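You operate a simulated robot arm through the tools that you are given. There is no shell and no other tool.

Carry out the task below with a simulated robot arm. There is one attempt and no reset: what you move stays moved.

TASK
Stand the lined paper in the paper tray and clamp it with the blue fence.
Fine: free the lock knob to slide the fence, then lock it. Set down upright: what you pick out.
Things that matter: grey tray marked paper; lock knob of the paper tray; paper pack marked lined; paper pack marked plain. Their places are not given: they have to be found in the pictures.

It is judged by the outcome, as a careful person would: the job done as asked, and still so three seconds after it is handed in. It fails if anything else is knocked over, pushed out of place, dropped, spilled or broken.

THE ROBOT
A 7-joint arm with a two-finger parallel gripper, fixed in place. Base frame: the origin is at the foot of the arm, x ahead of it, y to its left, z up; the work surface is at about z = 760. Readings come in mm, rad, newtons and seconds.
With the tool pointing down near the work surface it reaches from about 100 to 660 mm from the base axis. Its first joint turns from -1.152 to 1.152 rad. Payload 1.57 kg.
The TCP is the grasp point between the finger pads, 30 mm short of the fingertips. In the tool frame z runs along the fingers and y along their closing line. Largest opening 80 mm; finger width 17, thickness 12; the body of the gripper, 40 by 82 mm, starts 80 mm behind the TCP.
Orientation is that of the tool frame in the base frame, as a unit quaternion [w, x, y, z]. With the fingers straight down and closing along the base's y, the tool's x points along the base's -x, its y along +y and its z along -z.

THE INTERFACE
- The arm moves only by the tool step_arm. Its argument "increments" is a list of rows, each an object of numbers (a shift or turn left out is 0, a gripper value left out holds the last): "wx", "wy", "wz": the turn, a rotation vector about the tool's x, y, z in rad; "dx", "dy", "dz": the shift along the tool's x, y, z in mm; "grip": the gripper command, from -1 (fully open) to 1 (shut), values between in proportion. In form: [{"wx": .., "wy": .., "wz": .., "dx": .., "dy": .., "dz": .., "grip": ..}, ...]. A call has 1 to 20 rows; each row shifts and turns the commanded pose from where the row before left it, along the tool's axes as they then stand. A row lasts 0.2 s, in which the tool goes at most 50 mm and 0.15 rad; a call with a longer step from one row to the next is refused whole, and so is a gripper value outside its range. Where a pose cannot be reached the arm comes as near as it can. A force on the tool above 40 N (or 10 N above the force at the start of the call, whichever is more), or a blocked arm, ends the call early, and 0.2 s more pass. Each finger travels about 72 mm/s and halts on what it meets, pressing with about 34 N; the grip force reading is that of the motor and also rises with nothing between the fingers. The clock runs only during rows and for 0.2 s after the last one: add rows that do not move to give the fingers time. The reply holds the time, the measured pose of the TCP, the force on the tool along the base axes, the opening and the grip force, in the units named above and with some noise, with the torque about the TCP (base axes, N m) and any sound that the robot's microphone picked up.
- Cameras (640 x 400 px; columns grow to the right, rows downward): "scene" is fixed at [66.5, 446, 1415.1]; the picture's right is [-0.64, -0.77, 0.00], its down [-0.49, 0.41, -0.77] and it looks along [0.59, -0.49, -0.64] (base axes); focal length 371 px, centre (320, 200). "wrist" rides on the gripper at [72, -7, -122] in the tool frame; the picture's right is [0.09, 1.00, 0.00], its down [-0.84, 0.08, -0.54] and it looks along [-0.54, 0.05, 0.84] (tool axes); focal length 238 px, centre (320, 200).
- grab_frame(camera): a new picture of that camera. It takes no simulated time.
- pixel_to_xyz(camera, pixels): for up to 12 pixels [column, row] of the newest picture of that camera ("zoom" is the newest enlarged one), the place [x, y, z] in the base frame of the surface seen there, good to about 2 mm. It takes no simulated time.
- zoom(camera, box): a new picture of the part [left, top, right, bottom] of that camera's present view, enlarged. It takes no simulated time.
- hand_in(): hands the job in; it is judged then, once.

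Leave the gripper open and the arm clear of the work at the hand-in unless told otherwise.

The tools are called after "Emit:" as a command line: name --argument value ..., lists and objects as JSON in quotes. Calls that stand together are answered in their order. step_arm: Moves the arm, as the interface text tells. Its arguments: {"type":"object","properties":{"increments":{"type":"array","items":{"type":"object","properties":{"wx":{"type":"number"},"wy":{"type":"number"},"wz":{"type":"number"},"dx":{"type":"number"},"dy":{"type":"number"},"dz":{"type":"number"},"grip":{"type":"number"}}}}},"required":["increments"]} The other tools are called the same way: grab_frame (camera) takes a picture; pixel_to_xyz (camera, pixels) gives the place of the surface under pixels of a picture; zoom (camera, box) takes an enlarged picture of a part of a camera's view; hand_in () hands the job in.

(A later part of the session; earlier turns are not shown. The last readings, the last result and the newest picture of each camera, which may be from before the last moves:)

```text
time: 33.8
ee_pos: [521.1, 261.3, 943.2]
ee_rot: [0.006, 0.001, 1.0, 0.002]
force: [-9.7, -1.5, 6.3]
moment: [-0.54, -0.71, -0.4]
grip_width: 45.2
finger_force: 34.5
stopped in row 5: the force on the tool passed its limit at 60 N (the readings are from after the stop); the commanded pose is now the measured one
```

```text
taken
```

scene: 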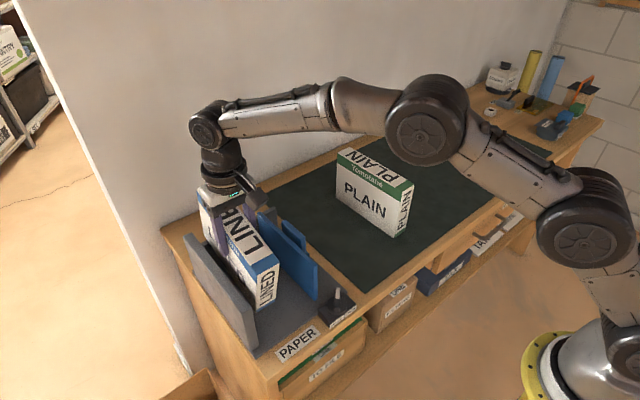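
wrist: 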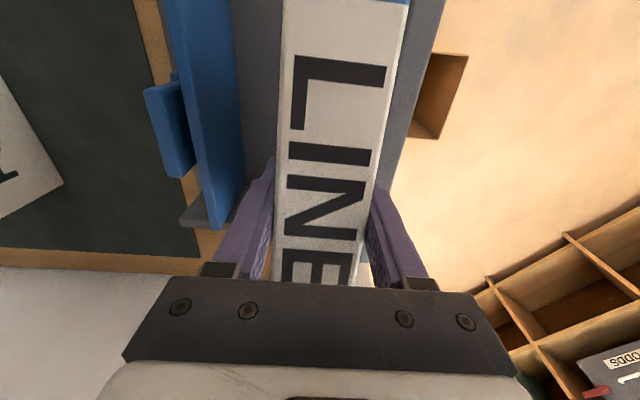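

The descent stopped early by contact at TCP z=943 (60 N peak). I need to see what touched. Zooming in.

Emit:
zoom --camera "scene" --box '[170, 160, 330, 350]'

Emit:
pixel_to_xyz --camera "scene" --pixels '[[260, 300], [264, 305], [276, 292], [258, 275], [276, 265], [250, 240], [225, 195], [205, 200], [204, 225], [240, 265], [215, 240], [235, 215]]'

Emit:
pixel_to_xyz --camera "wrist" --pixels '[[284, 30], [402, 30], [284, 100], [390, 100], [282, 160], [374, 160], [335, 60], [225, 150], [180, 140], [340, 275], [420, 60], [265, 60]]'

```text
2.11 times, centred on (250, 255) of scene
```

zoom: 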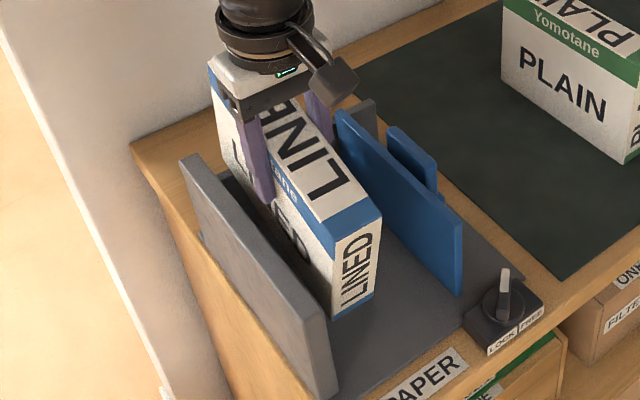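

```text
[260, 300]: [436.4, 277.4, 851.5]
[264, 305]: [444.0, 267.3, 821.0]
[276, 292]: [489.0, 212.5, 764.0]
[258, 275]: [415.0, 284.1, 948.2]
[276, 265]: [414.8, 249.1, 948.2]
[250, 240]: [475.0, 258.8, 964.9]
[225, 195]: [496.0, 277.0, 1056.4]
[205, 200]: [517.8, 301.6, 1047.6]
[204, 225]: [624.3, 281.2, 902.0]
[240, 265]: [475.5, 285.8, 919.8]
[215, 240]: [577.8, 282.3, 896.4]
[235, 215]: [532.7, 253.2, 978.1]
```

```text
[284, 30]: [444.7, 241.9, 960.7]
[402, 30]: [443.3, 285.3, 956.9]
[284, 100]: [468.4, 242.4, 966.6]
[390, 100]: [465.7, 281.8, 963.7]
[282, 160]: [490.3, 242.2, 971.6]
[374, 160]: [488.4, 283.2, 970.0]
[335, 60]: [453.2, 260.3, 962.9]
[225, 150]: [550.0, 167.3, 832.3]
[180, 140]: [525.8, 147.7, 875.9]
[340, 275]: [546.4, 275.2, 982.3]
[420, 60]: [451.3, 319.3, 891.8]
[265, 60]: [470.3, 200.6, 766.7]
```

The pack's back lower edge caught on top of the back wall (the pack is a bit longer than I measured), and the pack pivoted about 12° in the grip with its back end up. I'll lift clear, then measure the tilt and the exact length.

Emit:
step_arm --increments '[{"dz": -15}, {"dz": -20}, {"dz": -25}, {"dx": 10}, {}]'

Emit:
zoom --camera "scene" --box '[170, 130, 330, 320]'

Emit:
grab_frame --camera "scene"

Emit:
grab_frame --camera "wrist"

```text
time: 35.0
ee_pos: [511.3, 258.9, 999.7]
ee_rot: [0.005, 0.002, 1.0, 0.003]
force: [0.7, -0.5, -10.9]
moment: [0.02, 0.13, 0.02]
grip_width: 45.0
finger_force: 34.3
```

```text
2.11 times, centred on (250, 225) of scene
```

zoom: 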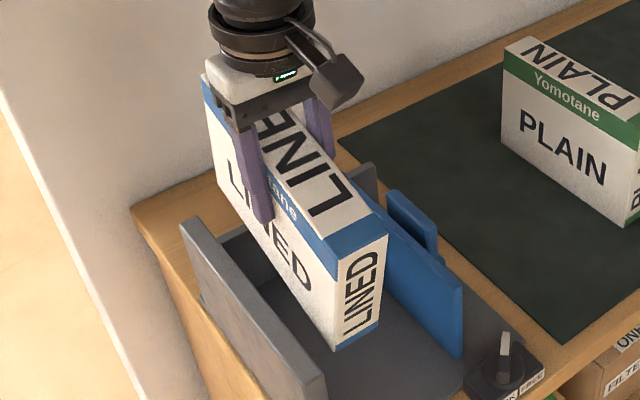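

```text
taken
```

scene: 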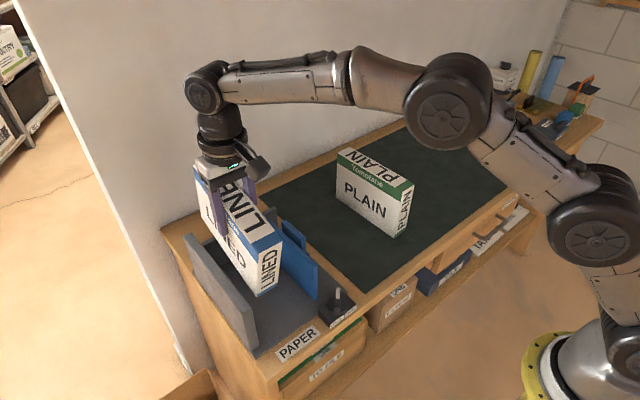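

```text
taken
```

wrist: 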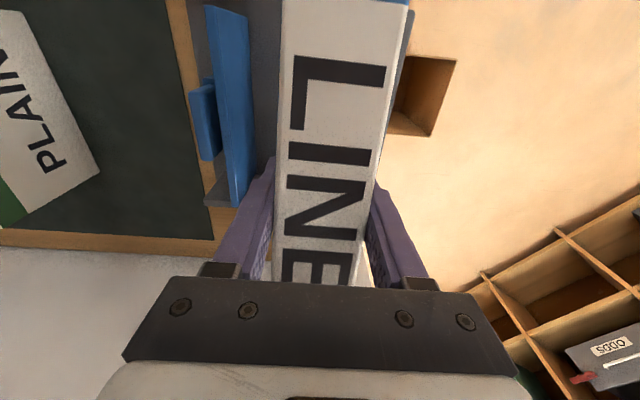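

Emit:
pixel_to_xyz --camera "wrist" --pixels '[[335, 8], [284, 60], [396, 60], [335, 60], [282, 150], [376, 150], [330, 150], [320, 210], [315, 270], [325, 240]]'

Emit:
pixel_to_xyz --camera "scene" --pixels '[[256, 250], [258, 290], [278, 245], [277, 285], [255, 285], [250, 285], [215, 235], [204, 215], [197, 180], [196, 172], [256, 262], [262, 293]]'

```text
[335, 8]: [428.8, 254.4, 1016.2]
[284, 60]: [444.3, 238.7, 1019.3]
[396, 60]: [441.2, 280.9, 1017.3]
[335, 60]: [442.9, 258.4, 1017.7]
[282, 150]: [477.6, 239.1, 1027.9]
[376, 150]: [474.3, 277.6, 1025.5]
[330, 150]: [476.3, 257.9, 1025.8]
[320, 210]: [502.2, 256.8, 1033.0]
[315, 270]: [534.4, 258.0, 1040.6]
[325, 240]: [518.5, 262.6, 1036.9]
```

```text
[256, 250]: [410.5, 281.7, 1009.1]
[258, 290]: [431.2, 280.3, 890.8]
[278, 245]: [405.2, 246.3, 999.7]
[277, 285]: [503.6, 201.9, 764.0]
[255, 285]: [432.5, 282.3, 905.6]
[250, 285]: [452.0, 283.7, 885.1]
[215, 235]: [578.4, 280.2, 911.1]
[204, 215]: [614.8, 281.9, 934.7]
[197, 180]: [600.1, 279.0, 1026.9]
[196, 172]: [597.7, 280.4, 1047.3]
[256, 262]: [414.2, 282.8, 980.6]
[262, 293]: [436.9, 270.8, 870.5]
```

The pack is tilted ≈0.235 rad (back end up) in the grip; its ends are about ±102 mm from the TCP. I'll tilt the tool about its y axis by +0.235 rad to level the pack, then verify.

Emit:
step_arm --increments '[{"wy": 0.08}, {"wy": 0.08}, {"wy": 0.075}, {}]'

Emit:
grab_frame --camera "wrist"

Emit:
grab_frame --camera "scene"

```text
time: 36.0
ee_pos: [512.6, 260.9, 1000.9]
ee_rot: [-0.111, 0.001, 0.994, 0.004]
force: [0.1, 0.0, -11.9]
moment: [-0.04, 0.01, -0.01]
grip_width: 44.9
finger_force: 34.0
```

```text
taken
```

wrist: 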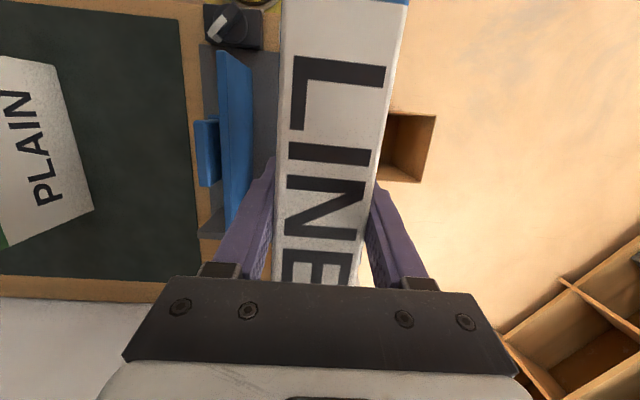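

```text
taken
```

scene: 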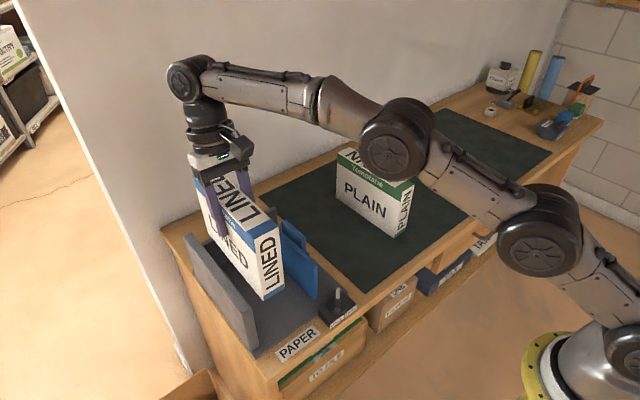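

Emit:
pixel_to_xyz --camera "wrist" --pixels '[[335, 12], [335, 60], [330, 110], [330, 150], [320, 210], [315, 270], [285, 60], [395, 60], [282, 150], [376, 150]]'

Emit:
zoom --camera "scene" --box '[180, 150, 300, 310]'

Emit:
pixel_to_xyz --camera "zoom" --pixels '[[350, 220], [385, 240], [360, 300], [400, 330], [370, 365], [330, 320], [200, 120], [215, 200], [300, 280], [180, 60], [260, 255], [400, 170]]'

```text
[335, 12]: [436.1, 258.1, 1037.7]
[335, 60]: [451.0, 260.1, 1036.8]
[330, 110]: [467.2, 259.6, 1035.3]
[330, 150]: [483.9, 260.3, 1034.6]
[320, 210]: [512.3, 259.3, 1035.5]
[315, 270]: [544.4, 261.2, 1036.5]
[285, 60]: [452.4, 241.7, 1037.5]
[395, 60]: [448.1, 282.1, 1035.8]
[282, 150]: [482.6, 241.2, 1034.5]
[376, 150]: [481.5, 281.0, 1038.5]
```

```text
2.50 times, centred on (240, 230) of scene
```

zoom: 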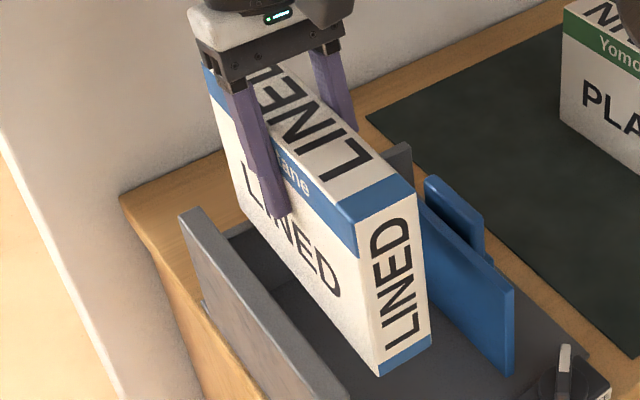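

```text
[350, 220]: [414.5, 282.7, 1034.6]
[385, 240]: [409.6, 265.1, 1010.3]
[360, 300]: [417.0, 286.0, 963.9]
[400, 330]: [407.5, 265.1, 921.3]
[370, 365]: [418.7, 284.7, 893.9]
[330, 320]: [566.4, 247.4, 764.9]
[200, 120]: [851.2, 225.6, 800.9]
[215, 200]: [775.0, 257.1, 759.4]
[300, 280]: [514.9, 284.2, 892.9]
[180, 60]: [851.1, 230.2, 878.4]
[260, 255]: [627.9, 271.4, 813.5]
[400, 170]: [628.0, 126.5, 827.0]
```

The pack is level now: top z≈1036, front at x≈409 (so back ≈614, 14 mm clear of the back wall), y ≈240–284. I'll shift slightly (+2 x, −2.5 y) and go straight down in base z to about 20 mm above the floor, compensating for the tool tilt (0.2225 rad).

Emit:
step_arm --increments '[{"dx": -1.95, "dy": -2.5, "dz": -0.44}, {"dx": -4.41, "dz": 19.5}, {"dx": -4.41, "dz": 19.5}, {"dx": -4.41, "dz": 19.5}, {"dx": -3.3, "dz": 14.6}, {}]'

Emit:
zoom --camera "scene" --box '[180, 180, 300, 340]'

Emit:
grab_frame --camera "wrist"

```text
time: 37.4
ee_pos: [512.0, 259.1, 927.2]
ee_rot: [-0.112, 0.0, 0.994, 0.003]
force: [-0.4, 0.5, -11.5]
moment: [-0.01, 0.03, -0.01]
grip_width: 45.1
finger_force: 33.9
```

```text
2.50 times, centred on (240, 260) of scene
```

zoom: 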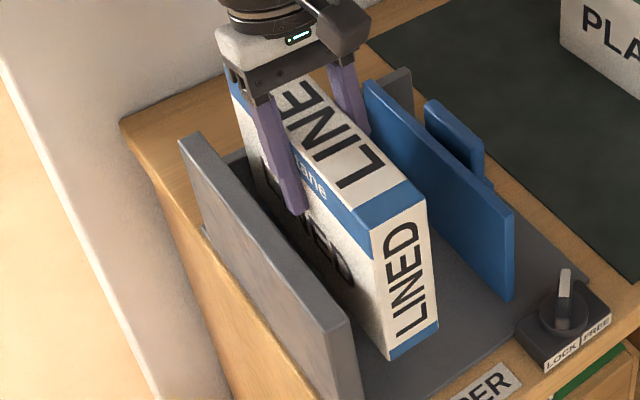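

```text
taken
```

wrist: 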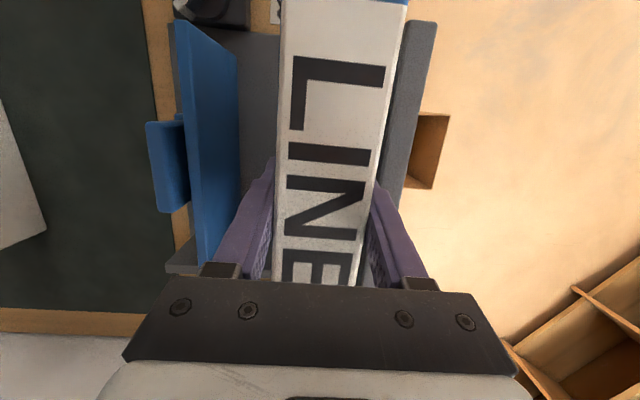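

The pack is past the back wall's top with no contact (bottom ≈812). Lowering to ≈5 mm above the floor.

Emit:
step_arm --increments '[{"dx": -3.3, "dz": 14.6}, {"dx": -3.3, "dz": 14.6}, {"dx": -2.65, "dz": 11.7}, {}]'

Emit:
zoom --camera "scene" --box '[180, 190, 300, 350]'

```text
time: 38.4
ee_pos: [513.0, 260.4, 884.2]
ee_rot: [-0.113, 0.001, 0.994, 0.004]
force: [0.3, -0.3, -10.8]
moment: [-0.02, -0.01, 0.0]
grip_width: 45.1
finger_force: 33.9
```

```text
2.50 times, centred on (240, 270) of scene
```

zoom: 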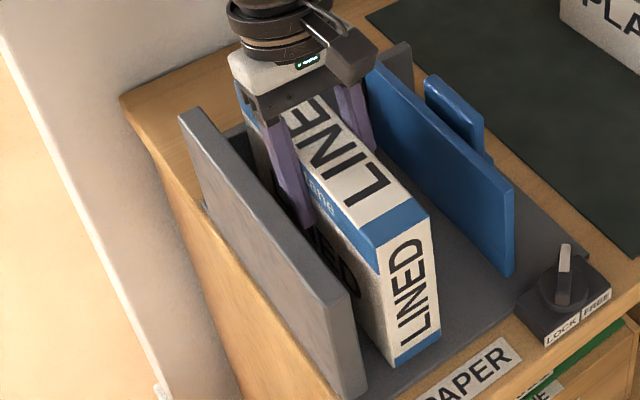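

Almost down. Now small 2 mm steps until the floor takes the weight.

Emit:
step_arm --increments '[{"dx": -0.44, "dz": 1.95}, {"dx": -0.44, "dz": 1.95}, {}]'

```text
time: 39.2
ee_pos: [512.4, 260.1, 880.8]
ee_rot: [-0.111, 0.002, 0.994, 0.004]
force: [-1.2, -1.6, -5.4]
moment: [-0.33, -0.41, -0.23]
grip_width: 44.8
finger_force: 33.8
```

The floor is starting to carry it (−5.4 N). A little more.

Emit:
step_arm --increments '[{"dx": -0.22, "dz": 1.0}, {"dx": -0.22, "dz": 1.0}, {}]'

Emit:
zoom --camera "scene" --box '[180, 190, 300, 350]'

```text
time: 40.0
ee_pos: [512.6, 259.8, 879.7]
ee_rot: [-0.109, 0.002, 0.994, 0.005]
force: [-7.1, -1.2, 8.9]
moment: [-0.65, -1.23, -0.36]
grip_width: 45.0
finger_force: 33.9
```

```text
2.50 times, centred on (240, 270) of scene
```

zoom: 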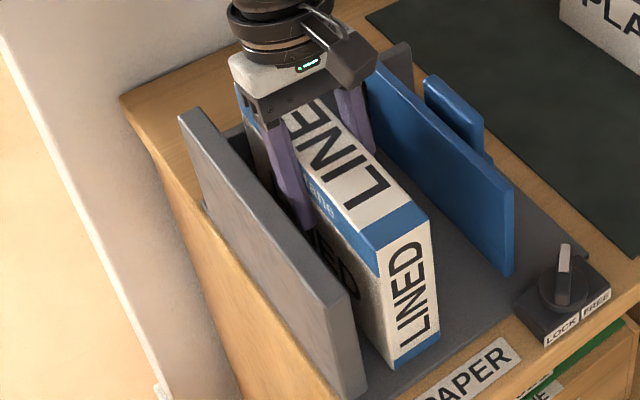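

The pack rests on the floor (now pressing ~20 N). I'll open just to ~54 mm so the wall-side finger (outer edge ≈299) stays clear of the wall (304.5).

Emit:
step_arm --increments '[{"grip": -0.2}, {"grip": -0.3}, {"grip": -0.35}, {}]'

Emit:
zoom --camera "scene" --box '[180, 190, 300, 350]'

Emit:
grab_frame --camera "wrist"

```text
time: 41.0
ee_pos: [512.1, 258.5, 878.8]
ee_rot: [-0.112, 0.001, 0.994, 0.003]
force: [0.3, 0.4, -0.6]
moment: [0.0, 0.01, 0.03]
grip_width: 54.0
finger_force: 0.1
```

```text
2.50 times, centred on (240, 270) of scene
```

zoom: 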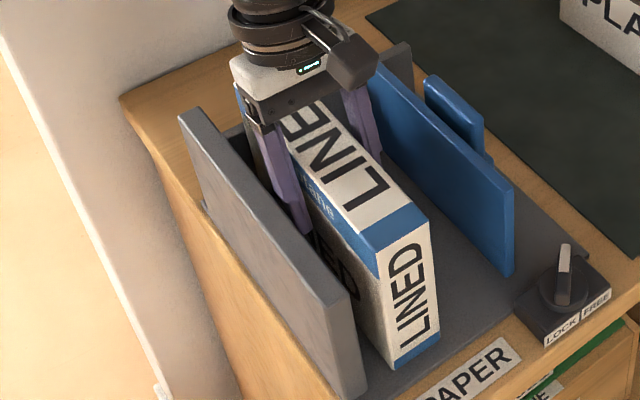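

```text
taken
```

wrist: 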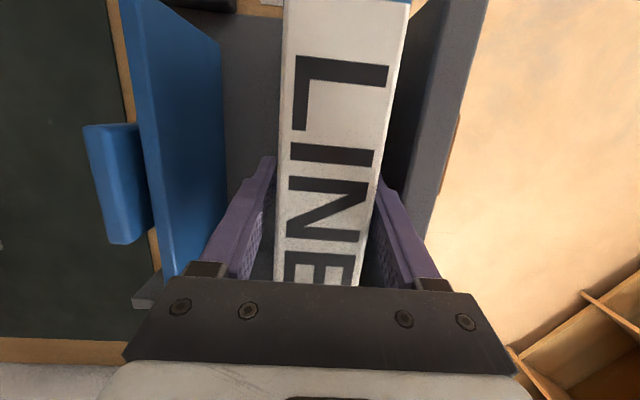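

The fingers are clear of the pack and it stands by itself. I'll retreat straight up, then undo the tool tilt.

Emit:
step_arm --increments '[{"dx": 2.2, "dz": -9.75}, {"dx": 4.41, "dz": -19.5}, {"dx": 5.5, "dz": -24.4}, {"dx": 6.6, "dz": -29.3}, {"dx": 6.6, "dz": -29.3}, {}]'

Emit:
grab_frame --camera "scene"

Emit:
grab_frame --camera "wrist"

```text
time: 42.4
ee_pos: [510.6, 256.2, 991.4]
ee_rot: [-0.111, 0.001, 0.994, 0.004]
force: [0.1, -0.1, 0.9]
moment: [-0.02, 0.01, -0.04]
grip_width: 54.2
finger_force: 0.1
```

```text
taken
```

scene: 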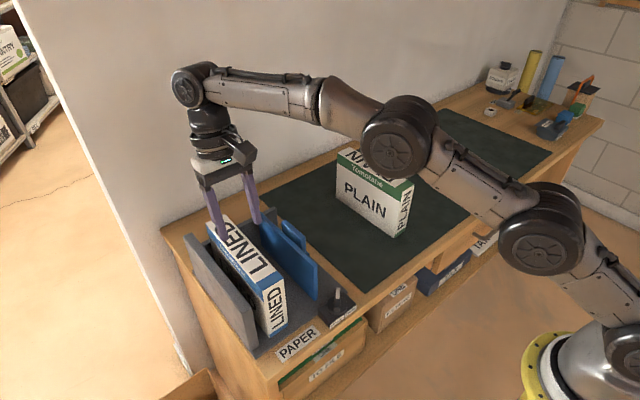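

```text
taken
```

wrist: 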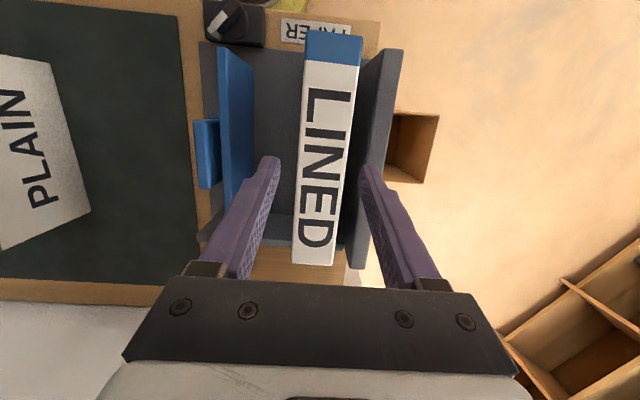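

The LINED pack stands in the tray. I'll measure pack, fence and the fence's tab, then plan the push.

Emit:
pixel_to_xyz --camera "wrist" --pixels '[[308, 45], [358, 45], [303, 120], [349, 120], [297, 200], [340, 200], [293, 258], [329, 260], [385, 60], [365, 175], [237, 60], [232, 175]]'

Emit:
zoom --camera "wrist" --box '[180, 10, 300, 240]'

Emit:
pixel_to_xyz --camera "wrist" --pixels '[[201, 130], [215, 130], [201, 175], [217, 175], [210, 120], [205, 195], [222, 60], [252, 70], [250, 100], [226, 200], [270, 150], [280, 100]]'

```text
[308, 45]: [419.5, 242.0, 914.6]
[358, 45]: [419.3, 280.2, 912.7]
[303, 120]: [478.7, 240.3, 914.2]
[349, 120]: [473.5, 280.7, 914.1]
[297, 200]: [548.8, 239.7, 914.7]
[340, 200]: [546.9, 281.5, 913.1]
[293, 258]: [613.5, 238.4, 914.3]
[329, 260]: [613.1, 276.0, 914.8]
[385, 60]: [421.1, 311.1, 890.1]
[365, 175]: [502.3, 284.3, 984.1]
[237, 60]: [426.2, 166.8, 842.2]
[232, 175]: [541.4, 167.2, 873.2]
```

```text
1.74 times, centred on (240, 125) of wrist
```

zoom: 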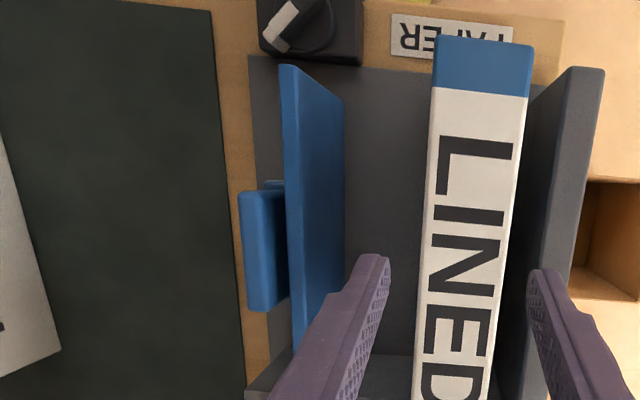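

```text
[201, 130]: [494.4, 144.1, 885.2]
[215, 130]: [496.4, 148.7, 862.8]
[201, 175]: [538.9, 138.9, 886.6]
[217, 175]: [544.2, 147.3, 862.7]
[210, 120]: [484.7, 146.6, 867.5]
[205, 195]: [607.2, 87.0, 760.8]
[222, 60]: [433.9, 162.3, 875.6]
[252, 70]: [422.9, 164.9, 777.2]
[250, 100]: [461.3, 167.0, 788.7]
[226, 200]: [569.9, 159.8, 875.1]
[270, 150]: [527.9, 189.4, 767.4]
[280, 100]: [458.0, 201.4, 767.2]
```

Pack upright at y 239–282, x 409–616. Fence plate at y≈158–167, its tab at x 483–547, y 137–147, top z≈886. I'll un-tilt the tool, close the gripper and go over to the −y side of the tab at height.

Emit:
step_arm --increments '[{"wy": -0.075}, {"wy": -0.075}, {"wy": -0.0725}, {}]'

Emit:
step_arm --increments '[{"dx": -1, "dy": -30}, {"dx": -1, "dy": -40}, {"dx": -1, "dy": -40}, {"dx": -1, "dy": -40, "grip": 1}, {"grip": 1}, {"grip": 1}]'

Emit:
grab_frame --camera "scene"

Emit:
grab_frame --camera "wrist"

```text
time: 43.4
ee_pos: [513.1, 256.3, 992.9]
ee_rot: [0.0, 0.001, 1.0, 0.003]
force: [-0.5, 0.0, 0.2]
moment: [0.03, -0.02, -0.03]
grip_width: 53.7
finger_force: 0.0
```

```text
time: 44.8
ee_pos: [514.9, 107.9, 990.5]
ee_rot: [0.0, 0.002, 1.0, 0.002]
force: [-1.0, 0.4, -0.8]
moment: [-0.01, -0.04, -0.04]
grip_width: 0.1
finger_force: 21.4
```

```text
taken
```

scene: 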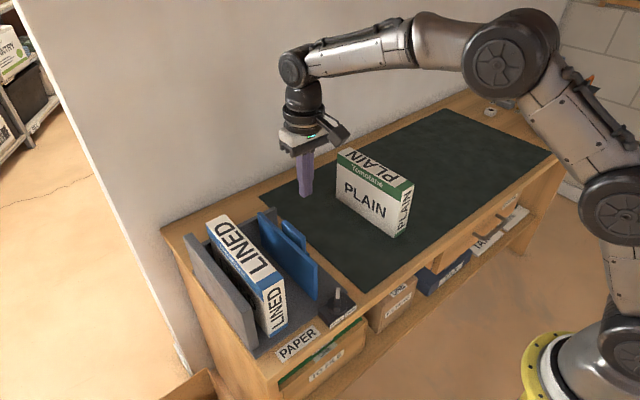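

```text
taken
```

wrist: 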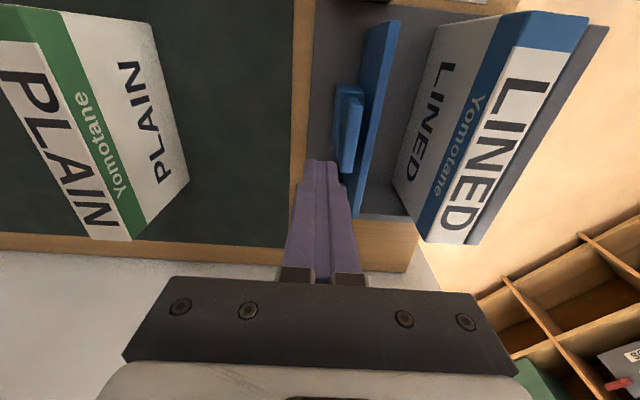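

The closed fingers are now to the −y side of the tab. I'll zoom on the tab to measure its shape from here.

Emit:
zoom --camera "wrist" --box '[300, 10, 420, 220]'

Emit:
pixel_to_xyz --camera "wrist" --pixels '[[338, 110], [340, 140], [350, 90], [350, 130], [345, 160], [360, 100], [355, 140], [378, 60], [372, 150], [335, 95], [345, 180], [365, 200]]'

```text
1.90 times, centred on (360, 115) of wrist
```

zoom: 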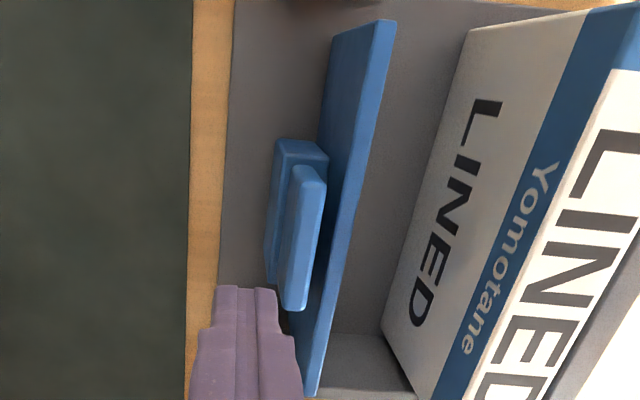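

```text
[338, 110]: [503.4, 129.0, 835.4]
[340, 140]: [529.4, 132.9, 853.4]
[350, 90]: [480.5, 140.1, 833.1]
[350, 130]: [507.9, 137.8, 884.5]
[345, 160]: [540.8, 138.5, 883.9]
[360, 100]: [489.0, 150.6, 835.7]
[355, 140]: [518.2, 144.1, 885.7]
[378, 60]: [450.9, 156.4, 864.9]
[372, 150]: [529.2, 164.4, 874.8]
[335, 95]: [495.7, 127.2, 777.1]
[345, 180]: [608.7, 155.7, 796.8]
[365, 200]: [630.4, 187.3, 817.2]
```

The tab sits on a blue carriage block (top z≈835, −y face at y≈126). I'll back off to y≈98, then descend to TCP z≈850 (tips 820), so the closed fingers bear on the carriage block.

Emit:
step_arm --increments '[{"dy": -10}, {"dz": 35}, {"dz": 35}, {"dz": 35}, {"dz": 34}, {}]'

Emit:
zoom --camera "scene" --box '[190, 180, 370, 340]'

Emit:
grab_frame --camera "wrist"

```text
time: 46.2
ee_pos: [516.5, 96.4, 851.4]
ee_rot: [0.0, 0.002, 1.0, 0.004]
force: [0.1, 0.1, -0.4]
moment: [0.03, 0.0, -0.03]
grip_width: 0.1
finger_force: 20.9
```

```text
2.50 times, centred on (280, 260) of scene
```

zoom: 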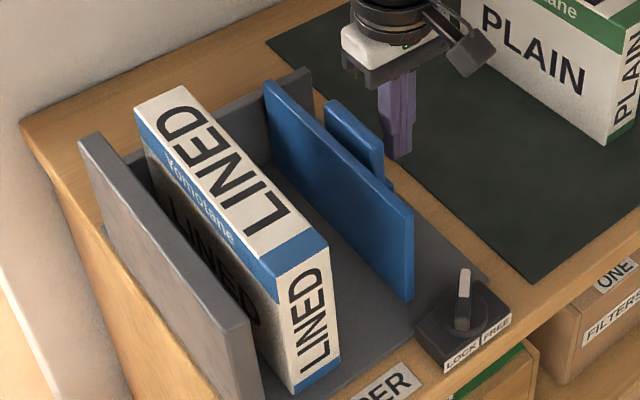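

```text
taken
```

wrist: 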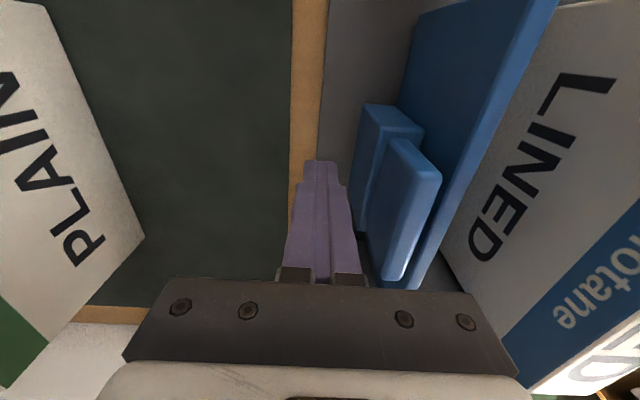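

In place at (516,96,851). I'll push slowly in +y and check that the fence slides freely.

Emit:
step_arm --increments '[{"dy": 6}, {"dy": 5}, {"dy": 4}, {"dy": 4}, {"dy": 4}, {"dy": 4}, {"dy": 4}, {}]'

Emit:
zoom --camera "scene" --box '[190, 180, 370, 340]'

```text
time: 48.0
ee_pos: [515.6, 130.9, 853.5]
ee_rot: [-0.001, 0.002, 1.0, 0.004]
force: [-1.3, -2.2, 0.6]
moment: [-0.05, 0.01, -0.01]
grip_width: 0.0
finger_force: 20.7
```

```text
2.50 times, centred on (280, 260) of scene
```

zoom: 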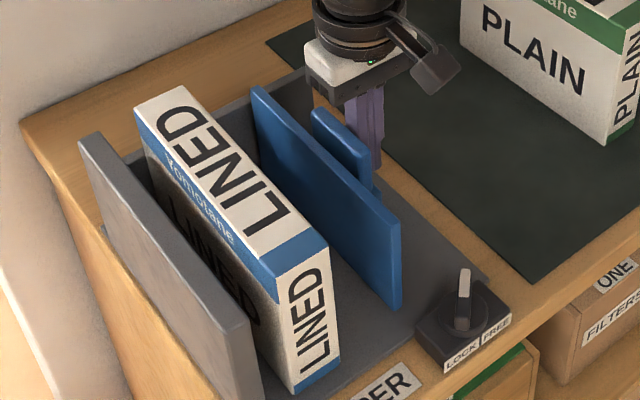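

The fence slides freely (≈2 N). Continuing to push at moderate speed, about 44 mm, stopping before it meets the pack.

Emit:
step_arm --increments '[{"dy": 5}, {"dy": 6}, {"dy": 6}, {"dy": 6}, {"dy": 6}, {"dy": 6}, {"dy": 5}, {"dy": 4}, {}]'

Emit:
zoom --camera "scene" --box '[190, 180, 370, 340]'

Emit:
pixel_to_xyz --camera "zoom" --pixels '[[370, 240], [360, 200], [310, 150], [235, 110], [260, 200], [320, 290]]'

```text
time: 50.0
ee_pos: [516.4, 174.6, 853.6]
ee_rot: [0.0, 0.001, 1.0, 0.003]
force: [1.0, -1.9, -1.2]
moment: [-0.08, -0.05, 0.05]
grip_width: 0.1
finger_force: 21.1
```

```text
2.50 times, centred on (280, 260) of scene
```

zoom: 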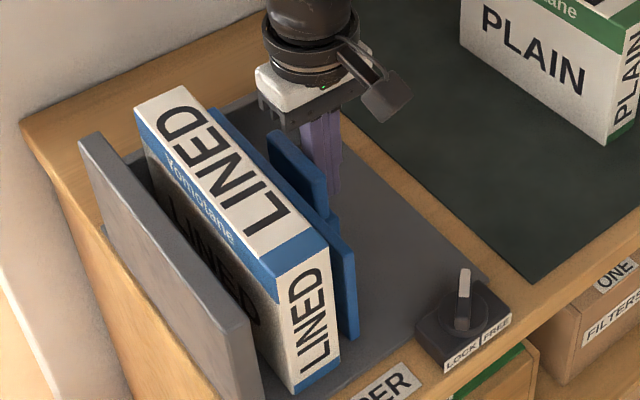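

```text
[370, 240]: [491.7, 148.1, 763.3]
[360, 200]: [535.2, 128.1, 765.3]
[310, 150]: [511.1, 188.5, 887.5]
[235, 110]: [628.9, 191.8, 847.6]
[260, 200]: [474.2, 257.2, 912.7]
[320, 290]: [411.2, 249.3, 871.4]
```

About 14 mm remain before the fence touches the pack. Continuing slowly at 2.5 mm per row; the gripper body (bottom ≈933) passes above the pack's top (914).

Emit:
step_arm --increments '[{"dy": 2.5}, {"dy": 2.5}, {"dy": 2.5}, {"dy": 2.5}, {"dy": 2.5}, {"dy": 2.5}, {"dy": 2.5}, {"dy": 2.5}, {"dy": 2.5}, {}]'

Emit:
zoom --camera "scene" --box '[190, 180, 370, 340]'

```text
time: 52.2
ee_pos: [516.1, 196.8, 854.5]
ee_rot: [-0.001, 0.002, 1.0, 0.003]
force: [-1.1, -4.2, 3.6]
moment: [-0.02, 0.05, 0.01]
grip_width: 0.0
finger_force: 20.8
```

```text
2.50 times, centred on (280, 260) of scene
```

zoom: 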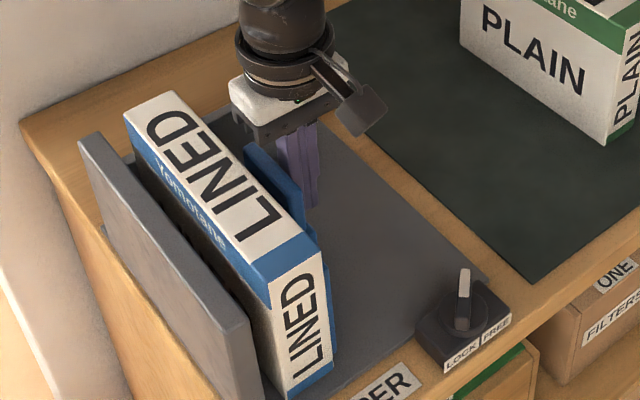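

The fence now pushes the pack along and it stays upright. About 12–14 mm remain to the wall; continue slowly.

Emit:
step_arm --increments '[{"dy": 2}, {"dy": 2}, {"dy": 2}, {"dy": 2}, {"dy": 1.5}, {}]'

Emit:
zoom --camera "scene" --box '[190, 180, 370, 340]'

```text
time: 53.6
ee_pos: [516.9, 207.9, 851.9]
ee_rot: [0.0, 0.002, 1.0, 0.004]
force: [1.8, -4.2, 2.3]
moment: [-0.09, -0.08, -0.01]
grip_width: 0.1
finger_force: 21.6
```

```text
2.50 times, centred on (280, 260) of scene
```

zoom: 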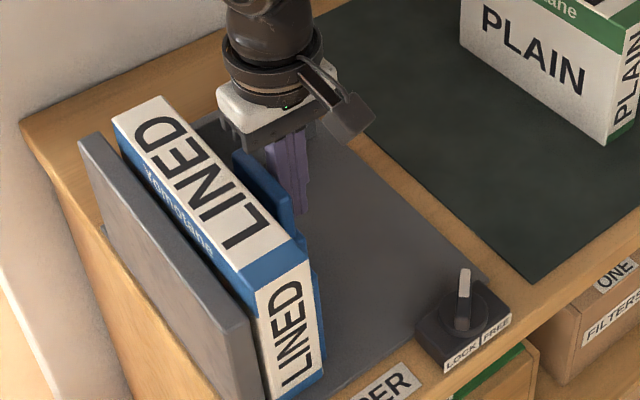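

Nearly at the wall. Small 1 mm steps now until the force rises.

Emit:
step_arm --increments '[{"dy": 1}, {"dy": 1}, {"dy": 1}, {"dy": 1}, {}]'

```text
time: 54.8
ee_pos: [516.1, 210.5, 854.0]
ee_rot: [-0.002, 0.003, 1.0, 0.002]
force: [1.0, -5.8, -3.1]
moment: [-0.18, -0.02, 0.0]
grip_width: 0.0
finger_force: 21.2
```

Emit:
step_arm --increments '[{"dy": 1}, {"dy": 1}, {"dy": 1}, {}]'

Emit:
zoom --camera "scene" --box '[190, 180, 370, 340]'

```text
time: 55.8
ee_pos: [517.5, 210.9, 853.5]
ee_rot: [-0.003, 0.002, 1.0, 0.002]
force: [-5.3, -21.5, -0.9]
moment: [-0.51, 0.11, 0.05]
grip_width: 0.0
finger_force: 20.6
```

```text
2.50 times, centred on (280, 260) of scene
```

zoom: 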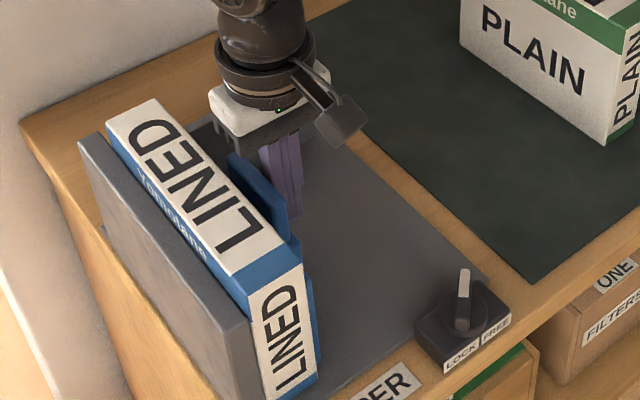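

The force rose to 21.5 N: pack is tight between fence and wall. One more slight press to seat it, hold, then back off.

Emit:
step_arm --increments '[{"dy": 0.6}, {}, {}]'

Emit:
pixel_to_xyz --camera "zoom" --pixels '[[255, 270], [295, 262], [262, 390], [313, 370], [200, 180], [110, 125]]'

```text
time: 56.6
ee_pos: [515.2, 212.4, 853.5]
ee_rot: [-0.002, 0.001, 1.0, 0.001]
force: [-4.6, -25.7, -1.4]
moment: [-0.67, 0.09, 0.05]
grip_width: 0.1
finger_force: 20.7
```

```text
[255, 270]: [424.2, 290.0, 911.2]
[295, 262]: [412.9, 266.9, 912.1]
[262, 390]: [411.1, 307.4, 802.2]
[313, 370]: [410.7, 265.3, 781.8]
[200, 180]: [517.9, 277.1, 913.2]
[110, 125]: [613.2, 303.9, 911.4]
```

Holding at ≈26 N. Now back off gently in −y and rise clear.

Emit:
step_arm --increments '[{"dy": -3}, {"dy": -8}, {"dy": -15}, {"dz": -30}, {"dz": -35}, {"dz": -35}, {}]'

Emit:
grab_frame --camera "scene"

Emit:
grab_frame --camera "wrist"

```text
time: 58.2
ee_pos: [517.4, 188.0, 952.6]
ee_rot: [-0.001, 0.002, 1.0, 0.004]
force: [0.4, -0.1, 0.0]
moment: [0.02, 0.03, 0.0]
grip_width: 0.0
finger_force: 21.1
```

```text
taken
```

scene: 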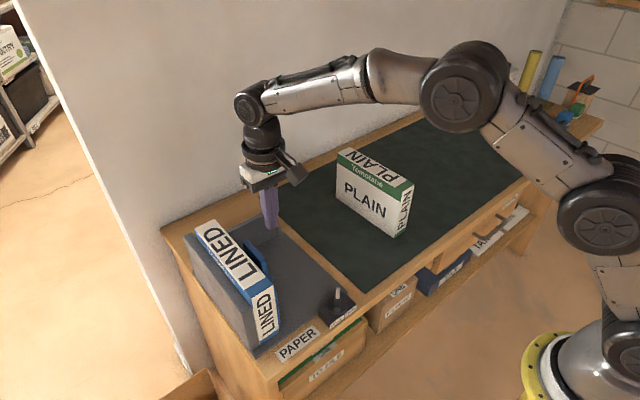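

```text
taken
```

wrist: 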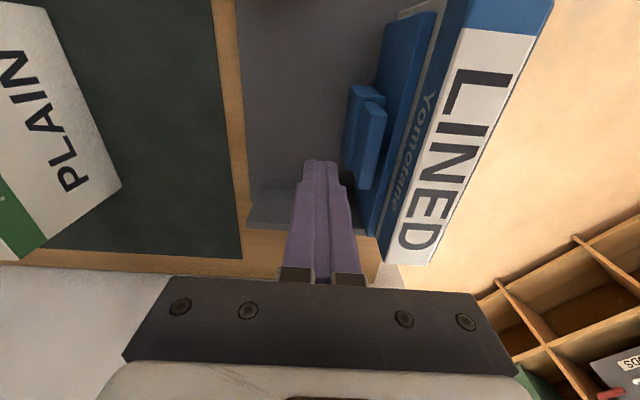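

The pack is clamped between fence and wall. I'll check the fence–pack contact in a zoom, then go to the knob.

Emit:
zoom --camera "wrist" --box '[330, 0, 560, 280]'

Emit:
pixel_to_xyz --camera "wrist" --pixels '[[380, 200], [400, 120], [430, 30], [395, 210], [372, 130], [440, 20], [410, 150], [425, 240]]'

```text
1.43 times, centred on (445, 140) of wrist
```

zoom: 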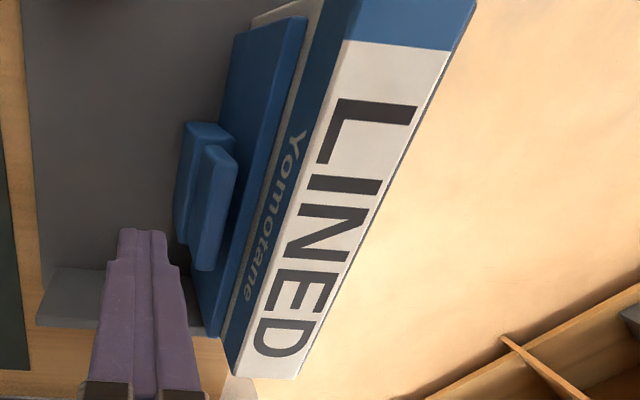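

```text
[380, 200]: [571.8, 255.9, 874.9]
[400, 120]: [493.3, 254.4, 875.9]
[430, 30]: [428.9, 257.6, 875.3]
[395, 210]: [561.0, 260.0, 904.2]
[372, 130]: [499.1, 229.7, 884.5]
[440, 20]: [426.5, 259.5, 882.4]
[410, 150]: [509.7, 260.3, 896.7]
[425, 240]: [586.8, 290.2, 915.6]
```

The fence face and pack face coincide (y≈260). Moving to above the knob, opening the gripper to 50 mm and turning the tool +0.80 rad to match the bar at FREE.

Emit:
step_arm --increments '[{"dx": 36, "dy": -11}, {"dx": 36, "dy": -11}, {"dx": 36, "dy": -11}, {"dx": 35.5, "dy": -10}, {"wz": 0.133, "grip": -0.25}, {"wz": 0.133}, {"wz": 0.133}, {"wz": 0.133}, {"wz": 0.133}, {"wz": 0.133}, {}]'

Emit:
grab_frame --camera "wrist"

Emit:
zoom --camera "wrist" --box '[270, 90, 370, 180]'

```text
time: 60.6
ee_pos: [372.6, 145.1, 953.8]
ee_rot: [-0.002, 0.391, 0.92, 0.002]
force: [-0.1, 0.2, -0.3]
moment: [0.03, -0.03, 0.01]
grip_width: 50.1
finger_force: 0.0
```

```text
taken
```

wrist: 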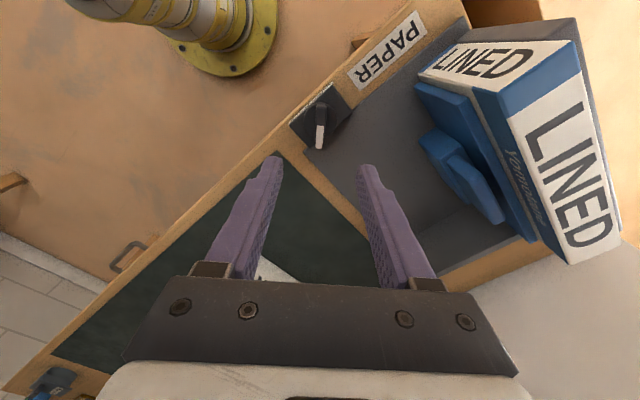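

```text
4.44 times, centred on (320, 135) of wrist
```

zoom: 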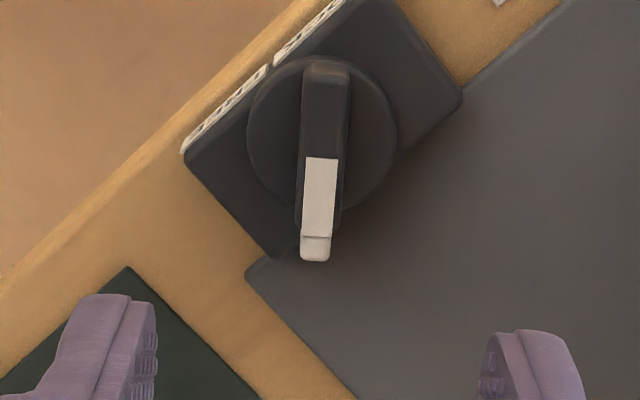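

I'll measure the bar's centre line from this view.

Emit:
pixel_to_xyz --camera "zoom" --pixels '[[325, 85], [324, 120], [321, 160], [319, 200], [317, 230], [308, 180], [334, 180], [306, 140], [342, 140], [315, 250]]'

```text
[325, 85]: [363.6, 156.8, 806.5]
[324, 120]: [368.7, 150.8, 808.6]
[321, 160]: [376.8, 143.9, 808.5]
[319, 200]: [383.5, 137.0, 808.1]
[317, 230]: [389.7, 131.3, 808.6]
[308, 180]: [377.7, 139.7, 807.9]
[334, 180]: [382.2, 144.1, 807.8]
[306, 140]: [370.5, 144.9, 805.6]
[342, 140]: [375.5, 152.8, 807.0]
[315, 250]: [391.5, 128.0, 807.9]
```

Bar line is x+y≈521, angle ≈−44.3°; my TCP is ~2.3 mm off along tool y. Correct, then descend to TCP z≈825 straddling the bar.

Emit:
step_arm --increments '[{"dx": -1, "dy": 2.3}, {"dz": 35}, {"dz": 35}, {"dz": 30}, {"dz": 25}, {}]'

Emit:
zoom --camera "wrist" --box '[240, 80, 400, 200]'

```text
time: 62.0
ee_pos: [377.8, 146.7, 829.4]
ee_rot: [-0.001, 0.39, 0.921, 0.004]
force: [0.1, -0.2, 0.1]
moment: [0.0, -0.01, -0.02]
grip_width: 50.0
finger_force: 0.0
```

```text
3.33 times, centred on (320, 140) of wrist
```

zoom: 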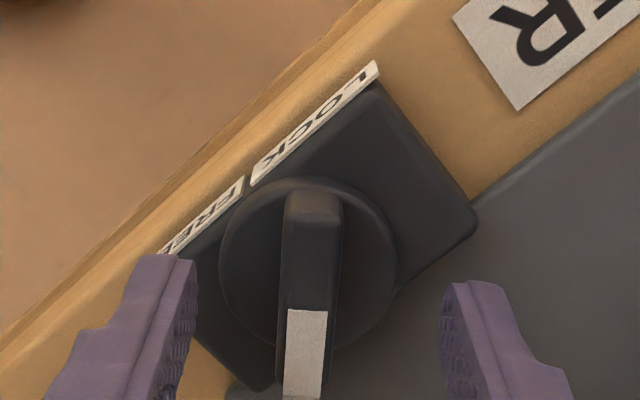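

The TCP reads slightly past the bar line, so I'll shift −1.8 mm along tool y, lower 4 mm, and close on the bar.

Emit:
step_arm --increments '[{"dy": -1.8, "dz": 4.5}, {"grip": 0.5}, {"grip": 1}, {"grip": 1}, {"grip": 1}]'

```text
time: 63.2
ee_pos: [374.6, 144.4, 825.3]
ee_rot: [-0.002, 0.389, 0.921, 0.003]
force: [-0.9, -2.8, 1.1]
moment: [-0.26, 0.12, 0.47]
grip_width: 11.8
finger_force: 29.4
```

Gripped squarely with little side force. Turning counter-clockwise (seen from above) towards LOCK, 0.4 rad first.

Emit:
step_arm --increments '[{"wz": -0.1}, {"wz": -0.1}, {"wz": -0.1}, {"wz": -0.1}, {}]'

```text
time: 64.4
ee_pos: [375.4, 145.7, 825.3]
ee_rot: [0.0, 0.199, 0.98, 0.004]
force: [-7.2, -2.1, 21.3]
moment: [-0.14, 0.59, -0.01]
grip_width: 11.8
finger_force: 29.3
```

Emit:
step_arm --increments '[{"dz": -0.8}, {"wz": -0.1}, {"wz": -0.1}, {"wz": -0.1}, {"wz": -0.1}, {}]'

Emit:
zoom --camera "wrist" --box '[240, 80, 400, 200]'

```text
time: 65.8
ee_pos: [374.1, 145.3, 824.2]
ee_rot: [-0.001, 0.0, 1.0, 0.004]
force: [-2.6, -12.0, 6.9]
moment: [-0.5, -0.83, 0.0]
grip_width: 11.9
finger_force: 28.7
```

```text
3.33 times, centred on (320, 140) of wrist
```

zoom: 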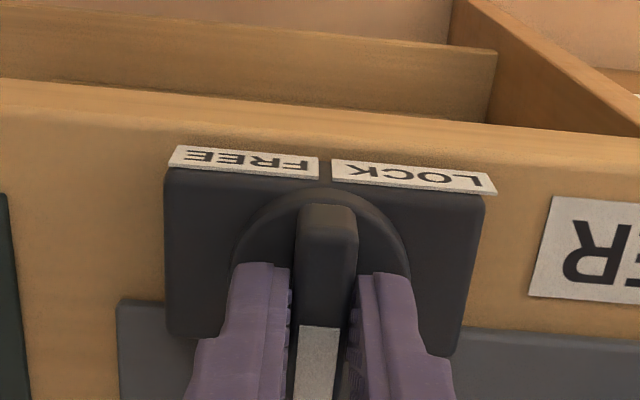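

Halfway (0°), forces modest. Continuing 0.4 rad with a small −0.6 mm tool‑y correction.

Emit:
step_arm --increments '[{"dy": -0.6}, {"wz": -0.1}, {"wz": -0.1}, {"wz": -0.1}, {"wz": -0.1}, {}]'

```text
time: 67.2
ee_pos: [374.3, 144.8, 824.3]
ee_rot: [0.001, -0.2, 0.98, 0.003]
force: [4.6, -0.4, -13.3]
moment: [-0.32, -0.03, -0.01]
grip_width: 11.6
finger_force: 29.2
```

Now at +23°, low forces. Continuing to the LOCK stop at ≈+45°, watching the torque.

Emit:
step_arm --increments '[{"wz": -0.1}, {"wz": -0.1}, {"wz": -0.1}, {"wz": -0.09}, {}]'

Emit:
zoom --camera "wrist" --box '[240, 80, 400, 200]'

```text
time: 68.4
ee_pos: [373.5, 143.6, 825.5]
ee_rot: [0.001, -0.385, 0.923, 0.004]
force: [10.7, -7.0, -24.0]
moment: [-0.39, -0.3, -0.23]
grip_width: 11.8
finger_force: 29.3
```

```text
3.33 times, centred on (320, 140) of wrist
```

zoom: 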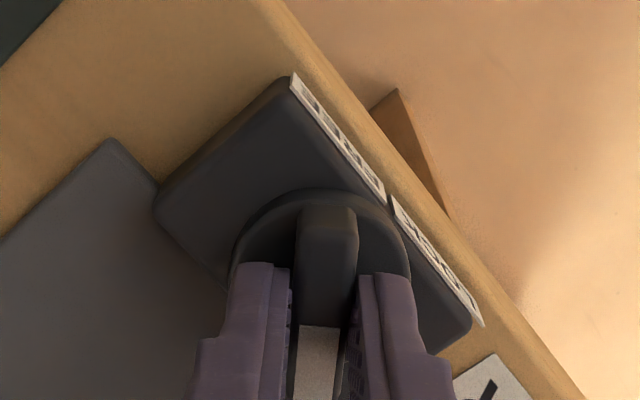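

At +45° with torque −0.23 N·m – the LOCK stop. I'll relieve the vertical pull and add a small final turn to be sure it is fully home.

Emit:
step_arm --increments '[{"dz": 0.8}, {"wz": -0.03}, {"wz": -0.02}, {}]'

```text
time: 69.4
ee_pos: [374.6, 144.5, 825.3]
ee_rot: [0.0, -0.408, 0.913, 0.004]
force: [8.1, -11.1, -11.4]
moment: [-0.53, -0.19, -0.63]
grip_width: 12.4
finger_force: 29.0
```

Torque −0.63 N·m: firmly at the stop. I'll relax 0.03 rad, open the fingers and lift straight up.

Emit:
step_arm --increments '[{"wz": 0.03}, {"grip": 0.2}, {"grip": -0.12}, {"grip": -0.12}, {"dz": -20}, {"dz": -35}, {"dz": -40}, {"dz": -40}, {}]'

Emit:
grab_frame --camera "wrist"

Emit:
zoom --camera "scene" --box '[180, 200, 370, 350]'

```text
time: 71.4
ee_pos: [373.2, 143.9, 959.5]
ee_rot: [0.001, -0.395, 0.919, 0.003]
force: [0.1, 0.2, -0.1]
moment: [0.01, 0.0, 0.02]
grip_width: 44.8
finger_force: 0.1
```

```text
taken
```

wrist: 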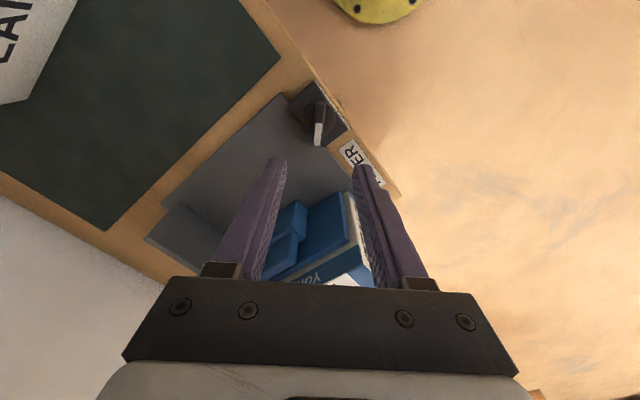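

```text
2.67 times, centred on (275, 275) of scene
```

zoom: 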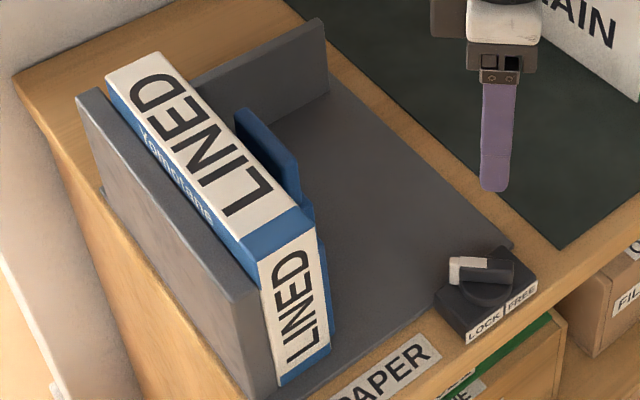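

The knob is back at LOCK, same as at the start. I'll verify its angle and the pack/fence contact once more, then move the arm away.

Emit:
zoom --camera "wrist" --box '[280, 75, 360, 155]'

Emit:
pixel_to_xyz --camera "zoom" --pixels '[[318, 170], [316, 200], [314, 230], [310, 270], [306, 310], [304, 340]]'

Emit:
step_arm --increments '[{"wz": 0.133, "dz": -15, "grip": -1}, {"wz": 0.133, "dz": -15}, {"wz": 0.133, "dz": -15}, {"wz": 0.133, "dz": -15}, {"wz": 0.133, "dz": -15}, {"wz": 0.133, "dz": -15}, {}]'

Emit:
grab_frame --camera "wrist"

Emit:
grab_frame --camera "scene"

```text
5.00 times, centred on (320, 115) of wrist
```

zoom: 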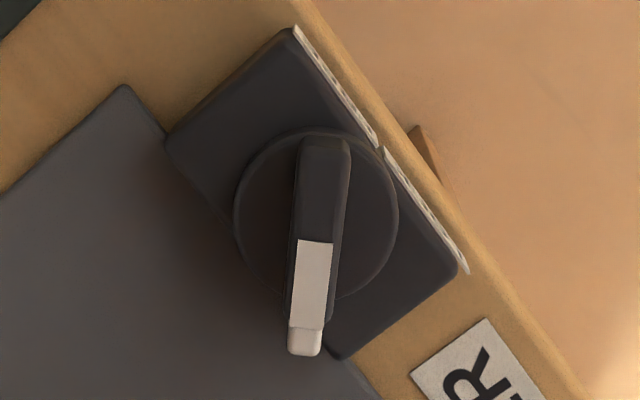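

```text
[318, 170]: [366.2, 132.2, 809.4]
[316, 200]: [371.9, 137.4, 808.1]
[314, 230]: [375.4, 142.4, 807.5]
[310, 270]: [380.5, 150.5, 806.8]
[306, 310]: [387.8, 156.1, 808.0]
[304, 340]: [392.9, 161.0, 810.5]
```

```text
time: 73.0
ee_pos: [374.6, 142.9, 1049.5]
ee_rot: [-0.001, -0.003, 1.0, 0.004]
force: [0.0, -0.1, -1.4]
moment: [0.0, -0.02, -0.02]
grip_width: 80.1
finger_force: 0.1
```

```text
taken
```

wrist: 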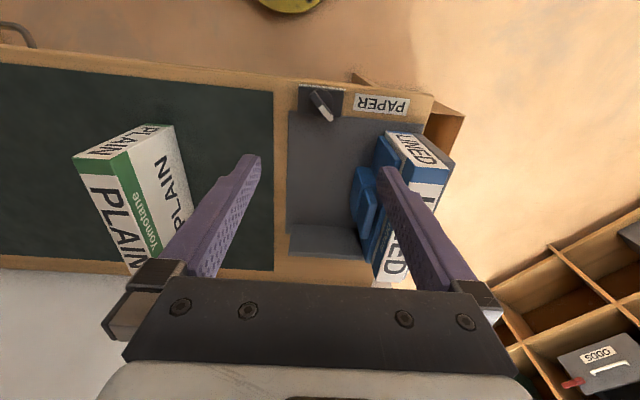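

```text
taken
```

scene: 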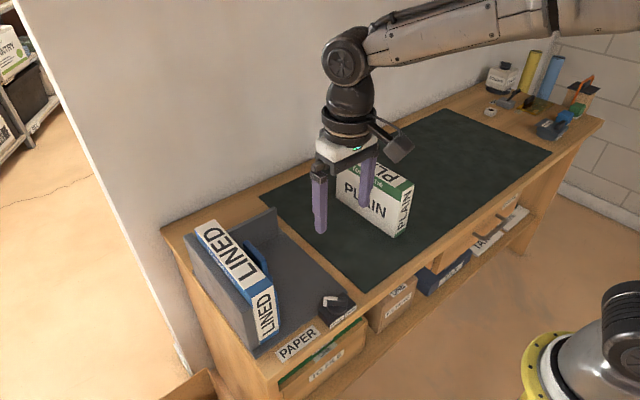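

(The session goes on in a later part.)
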